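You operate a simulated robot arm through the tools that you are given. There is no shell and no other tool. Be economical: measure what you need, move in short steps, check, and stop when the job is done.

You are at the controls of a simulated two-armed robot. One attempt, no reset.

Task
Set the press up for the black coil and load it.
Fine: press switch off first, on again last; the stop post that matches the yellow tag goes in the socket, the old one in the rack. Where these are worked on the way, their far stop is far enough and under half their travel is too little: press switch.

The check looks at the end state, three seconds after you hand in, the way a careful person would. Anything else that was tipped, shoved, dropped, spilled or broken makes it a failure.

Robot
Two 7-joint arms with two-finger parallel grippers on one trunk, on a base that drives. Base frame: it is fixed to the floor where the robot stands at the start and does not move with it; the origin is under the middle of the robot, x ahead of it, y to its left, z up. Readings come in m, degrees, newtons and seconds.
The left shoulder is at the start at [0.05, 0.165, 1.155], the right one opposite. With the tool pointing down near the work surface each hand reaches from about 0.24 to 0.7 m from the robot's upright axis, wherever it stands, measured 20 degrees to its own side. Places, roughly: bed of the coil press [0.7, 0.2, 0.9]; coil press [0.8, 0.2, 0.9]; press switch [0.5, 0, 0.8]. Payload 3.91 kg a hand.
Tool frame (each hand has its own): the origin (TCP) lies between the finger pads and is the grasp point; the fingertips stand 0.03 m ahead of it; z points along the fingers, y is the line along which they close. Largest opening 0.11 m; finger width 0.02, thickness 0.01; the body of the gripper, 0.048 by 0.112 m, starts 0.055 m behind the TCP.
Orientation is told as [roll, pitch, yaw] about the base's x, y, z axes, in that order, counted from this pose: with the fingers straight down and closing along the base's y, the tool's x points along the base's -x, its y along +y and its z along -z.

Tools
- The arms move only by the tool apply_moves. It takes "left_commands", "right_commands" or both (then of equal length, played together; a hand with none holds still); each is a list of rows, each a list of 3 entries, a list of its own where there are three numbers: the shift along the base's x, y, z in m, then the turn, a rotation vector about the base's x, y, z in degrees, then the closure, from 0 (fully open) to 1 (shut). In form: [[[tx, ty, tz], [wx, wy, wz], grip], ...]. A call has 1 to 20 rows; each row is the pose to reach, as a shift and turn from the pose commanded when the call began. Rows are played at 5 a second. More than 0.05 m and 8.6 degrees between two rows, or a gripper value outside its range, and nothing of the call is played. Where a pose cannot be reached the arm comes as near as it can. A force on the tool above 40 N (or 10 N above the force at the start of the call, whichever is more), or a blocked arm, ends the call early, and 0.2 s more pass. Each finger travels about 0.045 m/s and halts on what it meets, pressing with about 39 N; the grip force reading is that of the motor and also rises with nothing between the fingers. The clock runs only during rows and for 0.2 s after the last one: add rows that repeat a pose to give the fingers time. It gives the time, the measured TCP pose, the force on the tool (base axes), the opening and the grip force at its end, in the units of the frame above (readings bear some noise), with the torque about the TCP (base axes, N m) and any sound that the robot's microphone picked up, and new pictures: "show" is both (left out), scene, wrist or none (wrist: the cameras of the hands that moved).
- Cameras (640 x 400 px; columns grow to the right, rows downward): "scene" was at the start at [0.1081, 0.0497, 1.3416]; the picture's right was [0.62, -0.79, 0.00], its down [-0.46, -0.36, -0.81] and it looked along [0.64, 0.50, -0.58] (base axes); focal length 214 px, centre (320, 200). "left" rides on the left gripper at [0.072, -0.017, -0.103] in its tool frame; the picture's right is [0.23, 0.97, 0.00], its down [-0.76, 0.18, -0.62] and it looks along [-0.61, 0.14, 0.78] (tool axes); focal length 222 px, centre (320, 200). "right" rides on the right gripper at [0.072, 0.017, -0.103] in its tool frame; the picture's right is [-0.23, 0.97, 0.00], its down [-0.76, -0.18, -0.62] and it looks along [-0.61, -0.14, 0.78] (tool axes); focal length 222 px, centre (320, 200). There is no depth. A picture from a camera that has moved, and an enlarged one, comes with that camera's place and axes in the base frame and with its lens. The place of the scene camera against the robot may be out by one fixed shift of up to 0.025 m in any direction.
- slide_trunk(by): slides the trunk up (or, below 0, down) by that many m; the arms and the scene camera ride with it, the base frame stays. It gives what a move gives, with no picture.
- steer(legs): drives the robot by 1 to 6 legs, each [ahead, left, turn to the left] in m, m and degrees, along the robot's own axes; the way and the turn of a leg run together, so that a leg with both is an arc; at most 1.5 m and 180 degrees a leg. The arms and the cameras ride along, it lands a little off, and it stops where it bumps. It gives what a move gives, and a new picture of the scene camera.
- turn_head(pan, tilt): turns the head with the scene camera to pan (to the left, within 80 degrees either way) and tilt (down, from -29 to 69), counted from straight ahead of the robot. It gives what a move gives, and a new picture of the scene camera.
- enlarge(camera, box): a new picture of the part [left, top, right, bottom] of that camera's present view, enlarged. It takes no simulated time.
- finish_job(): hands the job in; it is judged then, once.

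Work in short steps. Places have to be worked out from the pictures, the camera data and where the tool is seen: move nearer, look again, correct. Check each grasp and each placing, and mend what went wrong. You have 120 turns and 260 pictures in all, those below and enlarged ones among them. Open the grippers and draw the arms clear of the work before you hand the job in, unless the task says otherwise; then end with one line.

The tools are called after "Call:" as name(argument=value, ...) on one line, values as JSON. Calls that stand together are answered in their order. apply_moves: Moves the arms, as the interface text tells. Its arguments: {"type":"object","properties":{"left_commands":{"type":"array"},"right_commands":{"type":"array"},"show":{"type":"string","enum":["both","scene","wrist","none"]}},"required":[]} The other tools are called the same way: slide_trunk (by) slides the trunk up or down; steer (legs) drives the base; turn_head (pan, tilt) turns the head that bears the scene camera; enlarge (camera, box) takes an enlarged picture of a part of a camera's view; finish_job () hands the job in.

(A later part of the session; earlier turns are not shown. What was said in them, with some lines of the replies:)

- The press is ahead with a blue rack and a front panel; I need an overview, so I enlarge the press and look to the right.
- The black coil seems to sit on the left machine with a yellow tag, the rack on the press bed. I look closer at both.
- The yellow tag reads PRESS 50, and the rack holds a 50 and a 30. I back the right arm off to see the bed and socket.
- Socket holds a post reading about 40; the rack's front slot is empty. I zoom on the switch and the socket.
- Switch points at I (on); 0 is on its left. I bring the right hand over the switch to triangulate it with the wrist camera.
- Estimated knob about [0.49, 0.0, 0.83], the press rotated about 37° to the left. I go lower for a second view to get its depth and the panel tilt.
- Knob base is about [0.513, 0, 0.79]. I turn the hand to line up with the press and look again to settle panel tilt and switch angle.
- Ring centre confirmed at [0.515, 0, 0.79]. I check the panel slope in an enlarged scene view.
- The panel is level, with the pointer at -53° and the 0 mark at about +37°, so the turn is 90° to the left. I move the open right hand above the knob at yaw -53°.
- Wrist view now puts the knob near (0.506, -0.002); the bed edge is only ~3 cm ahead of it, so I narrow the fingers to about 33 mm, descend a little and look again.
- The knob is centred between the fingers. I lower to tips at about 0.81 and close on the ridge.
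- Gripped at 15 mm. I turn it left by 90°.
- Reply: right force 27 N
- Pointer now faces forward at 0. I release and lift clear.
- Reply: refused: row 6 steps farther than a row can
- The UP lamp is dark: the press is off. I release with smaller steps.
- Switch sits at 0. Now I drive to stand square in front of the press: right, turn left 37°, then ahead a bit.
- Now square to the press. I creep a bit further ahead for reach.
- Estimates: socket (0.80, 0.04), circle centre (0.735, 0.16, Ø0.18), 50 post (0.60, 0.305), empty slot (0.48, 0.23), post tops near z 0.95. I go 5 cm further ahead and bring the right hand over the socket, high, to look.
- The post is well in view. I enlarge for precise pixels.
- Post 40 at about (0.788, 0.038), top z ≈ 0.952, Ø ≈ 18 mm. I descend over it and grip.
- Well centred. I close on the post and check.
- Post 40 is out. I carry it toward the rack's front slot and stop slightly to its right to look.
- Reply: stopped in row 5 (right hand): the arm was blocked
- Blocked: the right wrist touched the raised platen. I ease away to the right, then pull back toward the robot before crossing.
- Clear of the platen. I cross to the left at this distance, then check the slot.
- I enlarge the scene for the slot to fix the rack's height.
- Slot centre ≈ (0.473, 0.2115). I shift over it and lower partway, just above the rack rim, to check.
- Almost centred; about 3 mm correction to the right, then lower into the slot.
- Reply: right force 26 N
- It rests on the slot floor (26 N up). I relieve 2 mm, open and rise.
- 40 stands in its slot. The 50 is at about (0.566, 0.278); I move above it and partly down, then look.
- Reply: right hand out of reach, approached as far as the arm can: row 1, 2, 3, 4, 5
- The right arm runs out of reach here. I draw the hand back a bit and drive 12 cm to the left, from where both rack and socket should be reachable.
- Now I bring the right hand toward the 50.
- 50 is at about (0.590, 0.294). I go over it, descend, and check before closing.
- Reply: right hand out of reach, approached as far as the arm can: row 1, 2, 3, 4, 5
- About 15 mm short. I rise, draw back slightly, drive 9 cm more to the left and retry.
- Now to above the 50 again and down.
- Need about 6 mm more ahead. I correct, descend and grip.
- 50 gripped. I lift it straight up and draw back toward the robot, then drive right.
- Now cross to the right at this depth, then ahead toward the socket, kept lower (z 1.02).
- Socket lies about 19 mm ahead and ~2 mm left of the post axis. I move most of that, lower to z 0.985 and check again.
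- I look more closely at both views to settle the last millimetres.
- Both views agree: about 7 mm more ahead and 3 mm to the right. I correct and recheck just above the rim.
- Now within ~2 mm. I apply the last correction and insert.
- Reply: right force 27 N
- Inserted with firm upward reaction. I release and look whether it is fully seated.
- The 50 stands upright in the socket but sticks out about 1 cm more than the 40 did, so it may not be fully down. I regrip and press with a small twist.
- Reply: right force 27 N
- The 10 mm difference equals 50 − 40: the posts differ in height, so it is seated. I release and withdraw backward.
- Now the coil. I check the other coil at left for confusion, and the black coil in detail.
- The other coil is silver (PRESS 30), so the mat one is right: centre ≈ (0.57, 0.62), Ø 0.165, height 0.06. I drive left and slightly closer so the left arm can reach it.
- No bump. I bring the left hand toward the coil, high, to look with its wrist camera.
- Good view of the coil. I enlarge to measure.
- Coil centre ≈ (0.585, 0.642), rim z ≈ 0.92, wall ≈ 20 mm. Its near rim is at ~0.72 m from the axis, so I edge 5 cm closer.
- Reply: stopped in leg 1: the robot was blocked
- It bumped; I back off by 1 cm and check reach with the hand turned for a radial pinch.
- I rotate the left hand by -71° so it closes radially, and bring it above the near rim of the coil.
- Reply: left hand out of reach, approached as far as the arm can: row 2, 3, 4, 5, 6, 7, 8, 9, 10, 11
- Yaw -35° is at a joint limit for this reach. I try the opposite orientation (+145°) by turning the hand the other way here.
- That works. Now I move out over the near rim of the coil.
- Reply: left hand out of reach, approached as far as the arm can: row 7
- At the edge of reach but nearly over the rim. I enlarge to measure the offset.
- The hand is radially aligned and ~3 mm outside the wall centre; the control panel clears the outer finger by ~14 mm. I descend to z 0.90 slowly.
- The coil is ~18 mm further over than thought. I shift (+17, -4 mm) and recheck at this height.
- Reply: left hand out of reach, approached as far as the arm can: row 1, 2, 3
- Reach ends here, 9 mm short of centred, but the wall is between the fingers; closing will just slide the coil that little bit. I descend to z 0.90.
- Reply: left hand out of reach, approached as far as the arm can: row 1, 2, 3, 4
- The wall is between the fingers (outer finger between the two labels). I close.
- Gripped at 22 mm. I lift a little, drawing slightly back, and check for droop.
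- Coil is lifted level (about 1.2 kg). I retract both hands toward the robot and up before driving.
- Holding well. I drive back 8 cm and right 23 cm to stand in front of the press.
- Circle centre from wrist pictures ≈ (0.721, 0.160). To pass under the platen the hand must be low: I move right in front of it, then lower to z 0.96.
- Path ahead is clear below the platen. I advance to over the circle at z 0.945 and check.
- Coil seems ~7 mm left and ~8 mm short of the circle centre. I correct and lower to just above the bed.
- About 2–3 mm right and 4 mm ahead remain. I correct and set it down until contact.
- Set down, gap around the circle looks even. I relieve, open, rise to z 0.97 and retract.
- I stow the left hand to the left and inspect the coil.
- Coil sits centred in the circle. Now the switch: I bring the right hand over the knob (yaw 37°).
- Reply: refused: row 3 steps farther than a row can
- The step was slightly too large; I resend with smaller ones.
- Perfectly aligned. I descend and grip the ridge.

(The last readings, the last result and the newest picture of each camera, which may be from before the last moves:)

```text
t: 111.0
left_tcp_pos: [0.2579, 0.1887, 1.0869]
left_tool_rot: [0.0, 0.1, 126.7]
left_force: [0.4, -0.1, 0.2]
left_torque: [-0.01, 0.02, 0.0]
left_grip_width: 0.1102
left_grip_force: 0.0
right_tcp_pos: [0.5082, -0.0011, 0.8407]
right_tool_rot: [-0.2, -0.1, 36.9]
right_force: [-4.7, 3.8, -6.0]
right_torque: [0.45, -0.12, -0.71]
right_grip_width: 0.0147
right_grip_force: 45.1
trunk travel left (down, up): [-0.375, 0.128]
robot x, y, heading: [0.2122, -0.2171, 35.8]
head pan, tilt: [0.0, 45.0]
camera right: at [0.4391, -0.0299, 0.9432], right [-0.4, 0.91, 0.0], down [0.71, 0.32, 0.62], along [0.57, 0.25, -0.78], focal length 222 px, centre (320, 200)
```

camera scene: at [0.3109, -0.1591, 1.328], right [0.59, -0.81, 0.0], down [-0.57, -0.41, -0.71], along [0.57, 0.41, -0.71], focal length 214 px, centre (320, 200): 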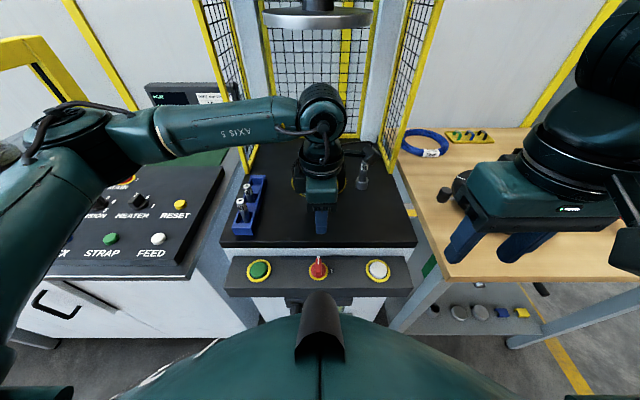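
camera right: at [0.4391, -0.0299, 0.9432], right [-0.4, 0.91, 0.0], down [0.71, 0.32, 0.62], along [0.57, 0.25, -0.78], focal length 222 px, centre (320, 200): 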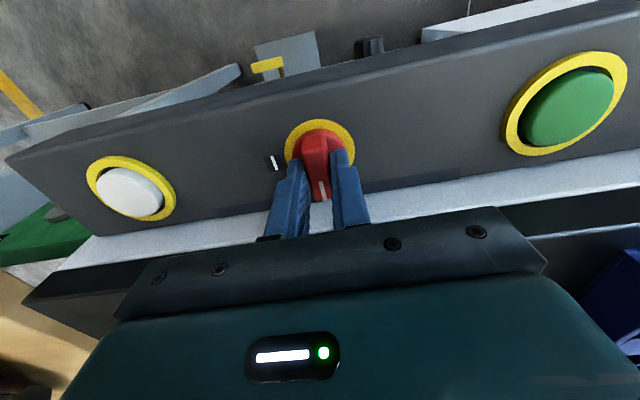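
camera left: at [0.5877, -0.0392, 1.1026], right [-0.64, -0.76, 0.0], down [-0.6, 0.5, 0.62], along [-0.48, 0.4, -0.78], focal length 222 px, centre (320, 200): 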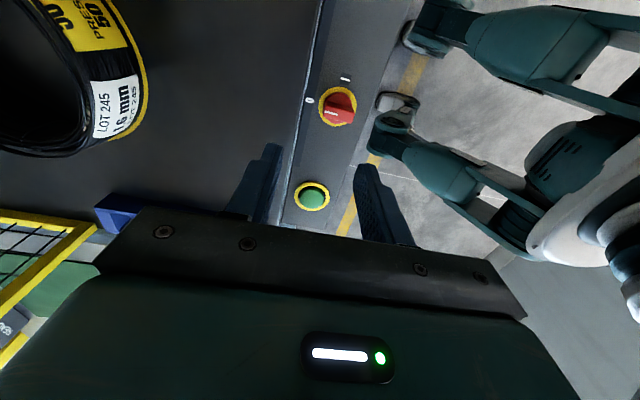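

Gripped. I turn it right by 91° back to I.

Call:
apply_moves(right_commands=[[[0, 0, 0], [0, 0, -8], 0.95], [[0, 0, 0], [0, 0, -16], 0.95], [[0, 0, 0], [0, 0, -24], 0.95], [[0, 0, 0], [0, 0, -32], 0.95], [[0, 0, 0], [0, 0, -40], 0.95], [[0, 0, 0], [0, 0, -48], 0.95], [[0, 0, 0], [0, 0, -56], 0.95], [[0, 0, 0], [0, 0, -64], 0.95], [[0, 0, 0], [0, 0, -72], 0.95], [[0, 0, 0], [0, 0, -80], 0.95], [[0, 0, 0], [0, 0, -87], 0.95], [[0, 0, 0], [0, 0, -91], 0.95], [[0, 0, 0], [0, 0, -91], 0.95]])

```text
t: 113.8
left_tcp_pos: [0.2579, 0.1865, 1.0877]
left_tool_rot: [0.0, 0.2, 126.7]
left_force: [0.5, 0.7, 0.4]
left_torque: [-0.05, -0.01, 0.02]
left_grip_width: 0.1101
left_grip_force: 0.0
right_tcp_pos: [0.5088, -0.0029, 0.8405]
right_tool_rot: [-0.1, -0.1, -54.1]
right_force: [-0.8, 4.3, 1.0]
right_torque: [0.12, -0.16, -0.01]
right_grip_width: 0.0147
right_grip_force: 44.4
trunk travel left (down, up): [-0.375, 0.128]
robot x, y, heading: [0.2144, -0.2211, 36.0]
head pan, tilt: [0.0, 45.0]
camera scene: at [0.3111, -0.1585, 1.328], right [0.59, -0.81, 0.0], down [-0.57, -0.41, -0.71], along [0.57, 0.41, -0.71], focal length 214 px, centre (320, 200)
camera right: at [0.4783, 0.0671, 0.9431], right [0.92, 0.39, 0.0], down [0.3, -0.72, 0.63], along [0.24, -0.58, -0.78], focal length 222 px, centre (320, 200)
```

scene: 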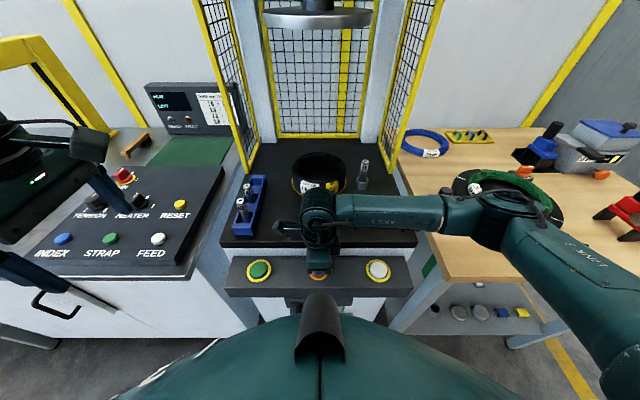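
right: 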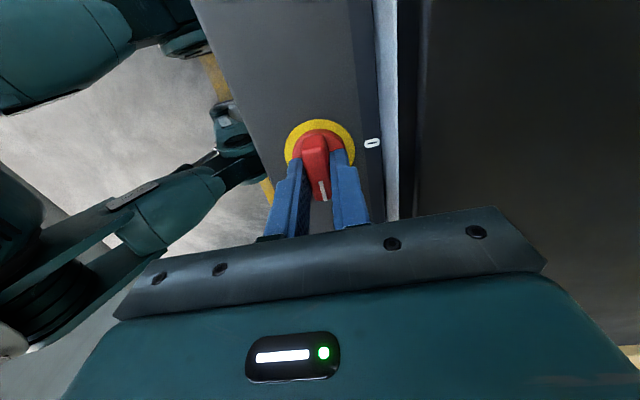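

Turned fully; I nudge a few degrees further to be sure of the stop, then release with a small opening and rise.

Call:
apply_moves(right_commands=[[[0, 0, 0], [0, 0, -3], 0.95], [[0, 0, 0], [0, 0, -4], 0.95]], show="none")

Call:
apply_moves(right_commands=[[[0, 0, 0], [0, 0, 3], 0.95], [[0, 0, 0], [0, 0, 3], 0.7], [[0, 0, 0], [0, 0, 3], 0.7], [[0, 0, 0.02], [0, 0, 3], 0.7], [[0, 0, 0.06], [0, 0, 3], 0.7], [[0, 0, 0.1], [0, 0, 3], 0.7], [[-0.02, -0.035, 0.12], [0, 0, 3], 0.5], [[-0.04, -0.075, 0.13], [0, 0, 3], 0.3], [[-0.06, -0.115, 0.14], [0, 0, 3], 0.1], [[-0.08, -0.155, 0.15], [0, 0, 3], 0]], show="scene")

Call:
enlarge(camera="scene", box=[280, 230, 360, 290])

Call:
turn_head(pan=0, tilt=28)

```text
t: 114.4
left_tcp_pos: [0.2576, 0.1873, 1.0871]
left_tool_rot: [0.1, -0.1, 126.7]
left_force: [0.8, -0.2, 0.8]
left_torque: [-0.01, -0.02, 0.02]
left_grip_width: 0.11
left_grip_force: 0.1
right_tcp_pos: [0.508, -0.0013, 0.8416]
right_tool_rot: [-0.1, -0.2, -58.1]
right_force: [2.6, 2.7, 0.5]
right_torque: [0.08, -0.22, 1.17]
right_grip_width: 0.0157
right_grip_force: 44.9
trunk travel left (down, up): [-0.375, 0.128]
robot x, y, heading: [0.2077, -0.2168, 36.0]
head pan, tilt: [0.0, 45.0]
```

```text
t: 116.6
left_tcp_pos: [0.2566, 0.1873, 1.0871]
left_tool_rot: [0.1, 0.0, 126.7]
left_force: [0.2, -0.5, -0.7]
left_torque: [0.01, 0.03, -0.02]
left_grip_width: 0.1102
left_grip_force: 0.0
right_tcp_pos: [0.4276, -0.1556, 0.9907]
right_tool_rot: [-0.2, -0.2, -55.0]
right_force: [-0.2, -0.2, -0.4]
right_torque: [-0.01, 0.01, -0.02]
right_grip_width: 0.1101
right_grip_force: 0.2
right hand out of reach, approached as far as the arm can: row 10
trunk travel left (down, up): [-0.375, 0.128]
robot x, y, heading: [0.2106, -0.2147, 35.9]
head pan, tilt: [0.0, 45.0]
camera scene: at [0.311, -0.1589, 1.328], right [0.59, -0.81, 0.0], down [-0.57, -0.41, -0.71], along [0.57, 0.41, -0.71], focal length 214 px, centre (320, 200)
```

scene: 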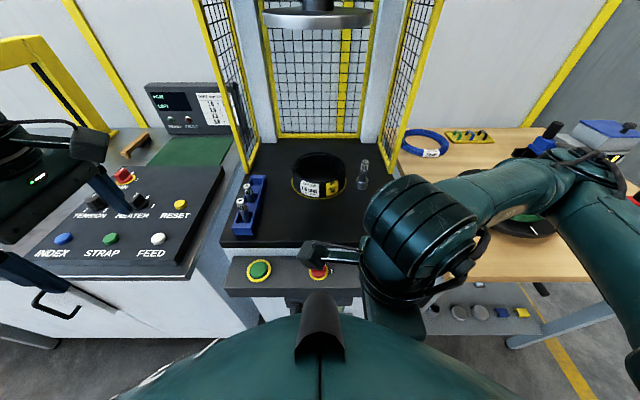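

```text
6.67 times, centred on (320, 260) of scene
camera zoom: at [0.311, -0.1589, 1.328], right [0.59, -0.81, 0.0], down [-0.57, -0.41, -0.71], along [0.57, 0.41, -0.71], focal length 1430 px, centre (320, -200)
```

zoom: 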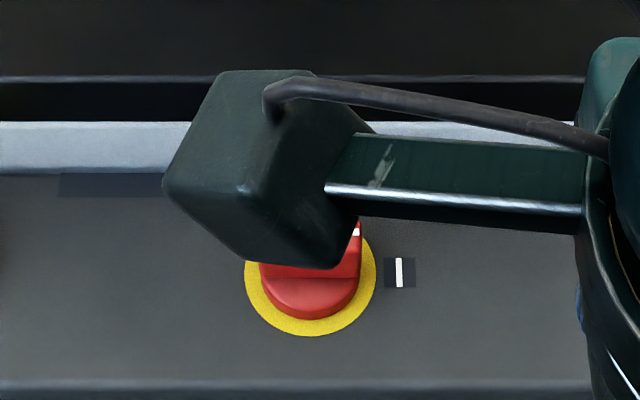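

```text
t: 117.4
left_tcp_pos: [0.2579, 0.1868, 1.0874]
left_tool_rot: [0.1, 0.0, 126.7]
left_force: [0.3, 0.7, -0.5]
left_torque: [-0.01, 0.02, 0.0]
left_grip_width: 0.1099
left_grip_force: 0.0
right_tcp_pos: [0.4264, -0.1534, 0.9908]
right_tool_rot: [-0.1, -0.2, -54.9]
right_force: [0.8, -0.5, -0.3]
right_torque: [-0.02, 0.01, 0.01]
right_grip_width: 0.1102
right_grip_force: 0.0
trunk travel left (down, up): [-0.375, 0.128]
robot x, y, heading: [0.212, -0.2152, 35.9]
head pan, tilt: [0.0, 28.0]
camera scene: at [0.3192, -0.153, 1.3537], right [0.59, -0.81, 0.0], down [-0.38, -0.28, -0.88], along [0.72, 0.52, -0.47], focal length 214 px, centre (320, 200)
```

scene: 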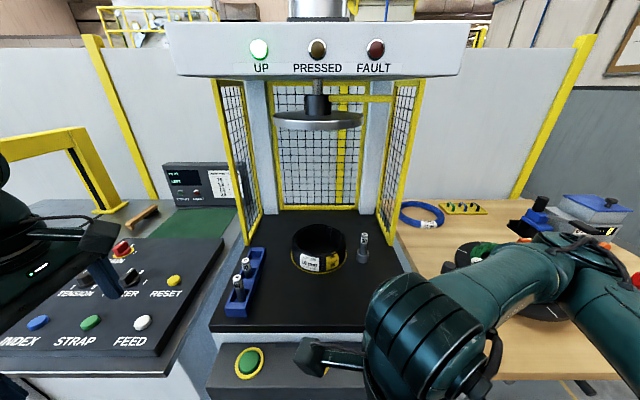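

The UP lamp is lit again and no fault. I drive straight back to draw the arms clear and take a last look.

Call:
steer(legs=[[-0.25, 0, 0]])

Call:
enlarge(camera="scene", box=[180, 20, 480, 300])

Call:
enlarge(camera="scene", box=[220, 160, 400, 320])

```text
t: 119.2
left_tcp_pos: [0.055, 0.0418, 1.0882]
left_tool_rot: [0.0, 0.1, 127.1]
left_force: [-0.1, -0.5, 0.4]
left_torque: [0.03, 0.01, -0.02]
left_grip_width: 0.1097
left_grip_force: 0.1
right_tcp_pos: [0.227, -0.2962, 0.9914]
right_tool_rot: [-0.2, -0.3, -54.5]
right_force: [-0.4, 0.0, -0.8]
right_torque: [0.0, 0.0, -0.03]
right_grip_width: 0.11
right_grip_force: 0.2
trunk travel left (down, up): [-0.375, 0.128]
robot x, y, heading: [0.013, -0.3669, 36.1]
head pan, tilt: [0.0, 28.0]
camera scene: at [0.1192, -0.2975, 1.3538], right [0.59, -0.81, 0.0], down [-0.38, -0.28, -0.88], along [0.71, 0.52, -0.47], focal length 214 px, centre (320, 200)
```

scene: 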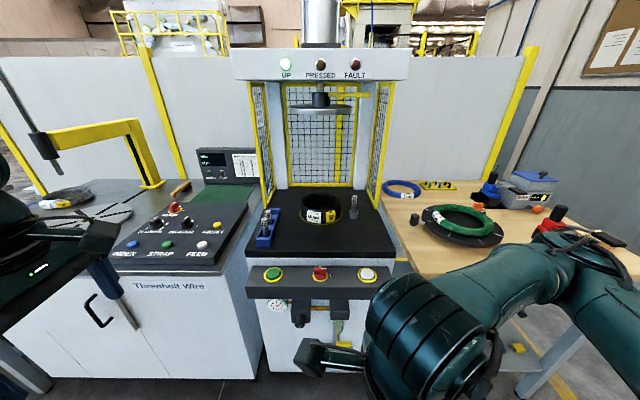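

```text
1.43 times, centred on (330, 160) of scene
camera zoom: at [0.1192, -0.2975, 1.3538], right [0.59, -0.81, 0.0], down [-0.38, -0.28, -0.88], along [0.71, 0.52, -0.47], focal length 306 px, centre (306, 257)
```

zoom: 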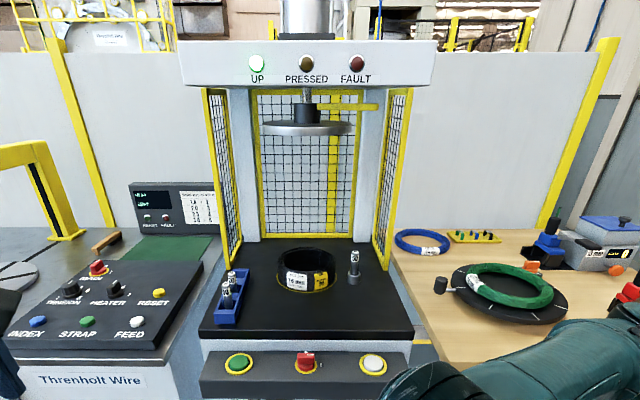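

```text
2.50 times, centred on (310, 240) of scene
camera zoom: at [0.1192, -0.2975, 1.3538], right [0.59, -0.81, 0.0], down [-0.38, -0.28, -0.88], along [0.71, 0.52, -0.47], focal length 536 px, centre (345, 100)
```

zoom: 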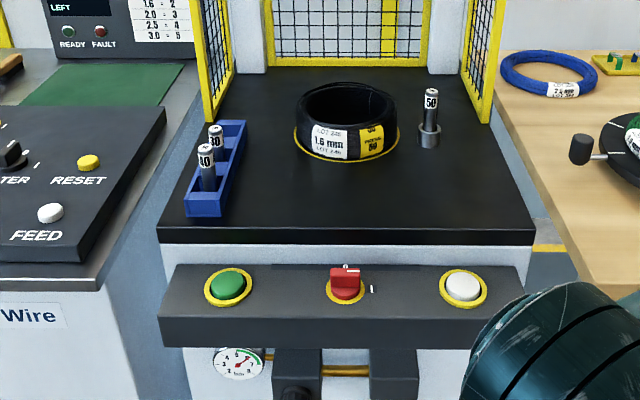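

Everything is in place: 50 in the socket, 40 and 30 in the rack, the coil in the circle, the switch at I, the UP lamp lit and both grippers open and clear. I hand in.

Call:
finish_job()

```text
The job is handed in.
```

The press is set up and loaded. The 50 stop post (the yellow tag reads PRESS 50) is in the socket, the old 40 post is in the rack, and the black coil sits in the yellow circle. The press switch was off during the work and is back on at its stop, with UP lit and no fault. On the way, one wrist touched the raised platen and the base bumped the machines once; I saw nothing moved or damaged by either.
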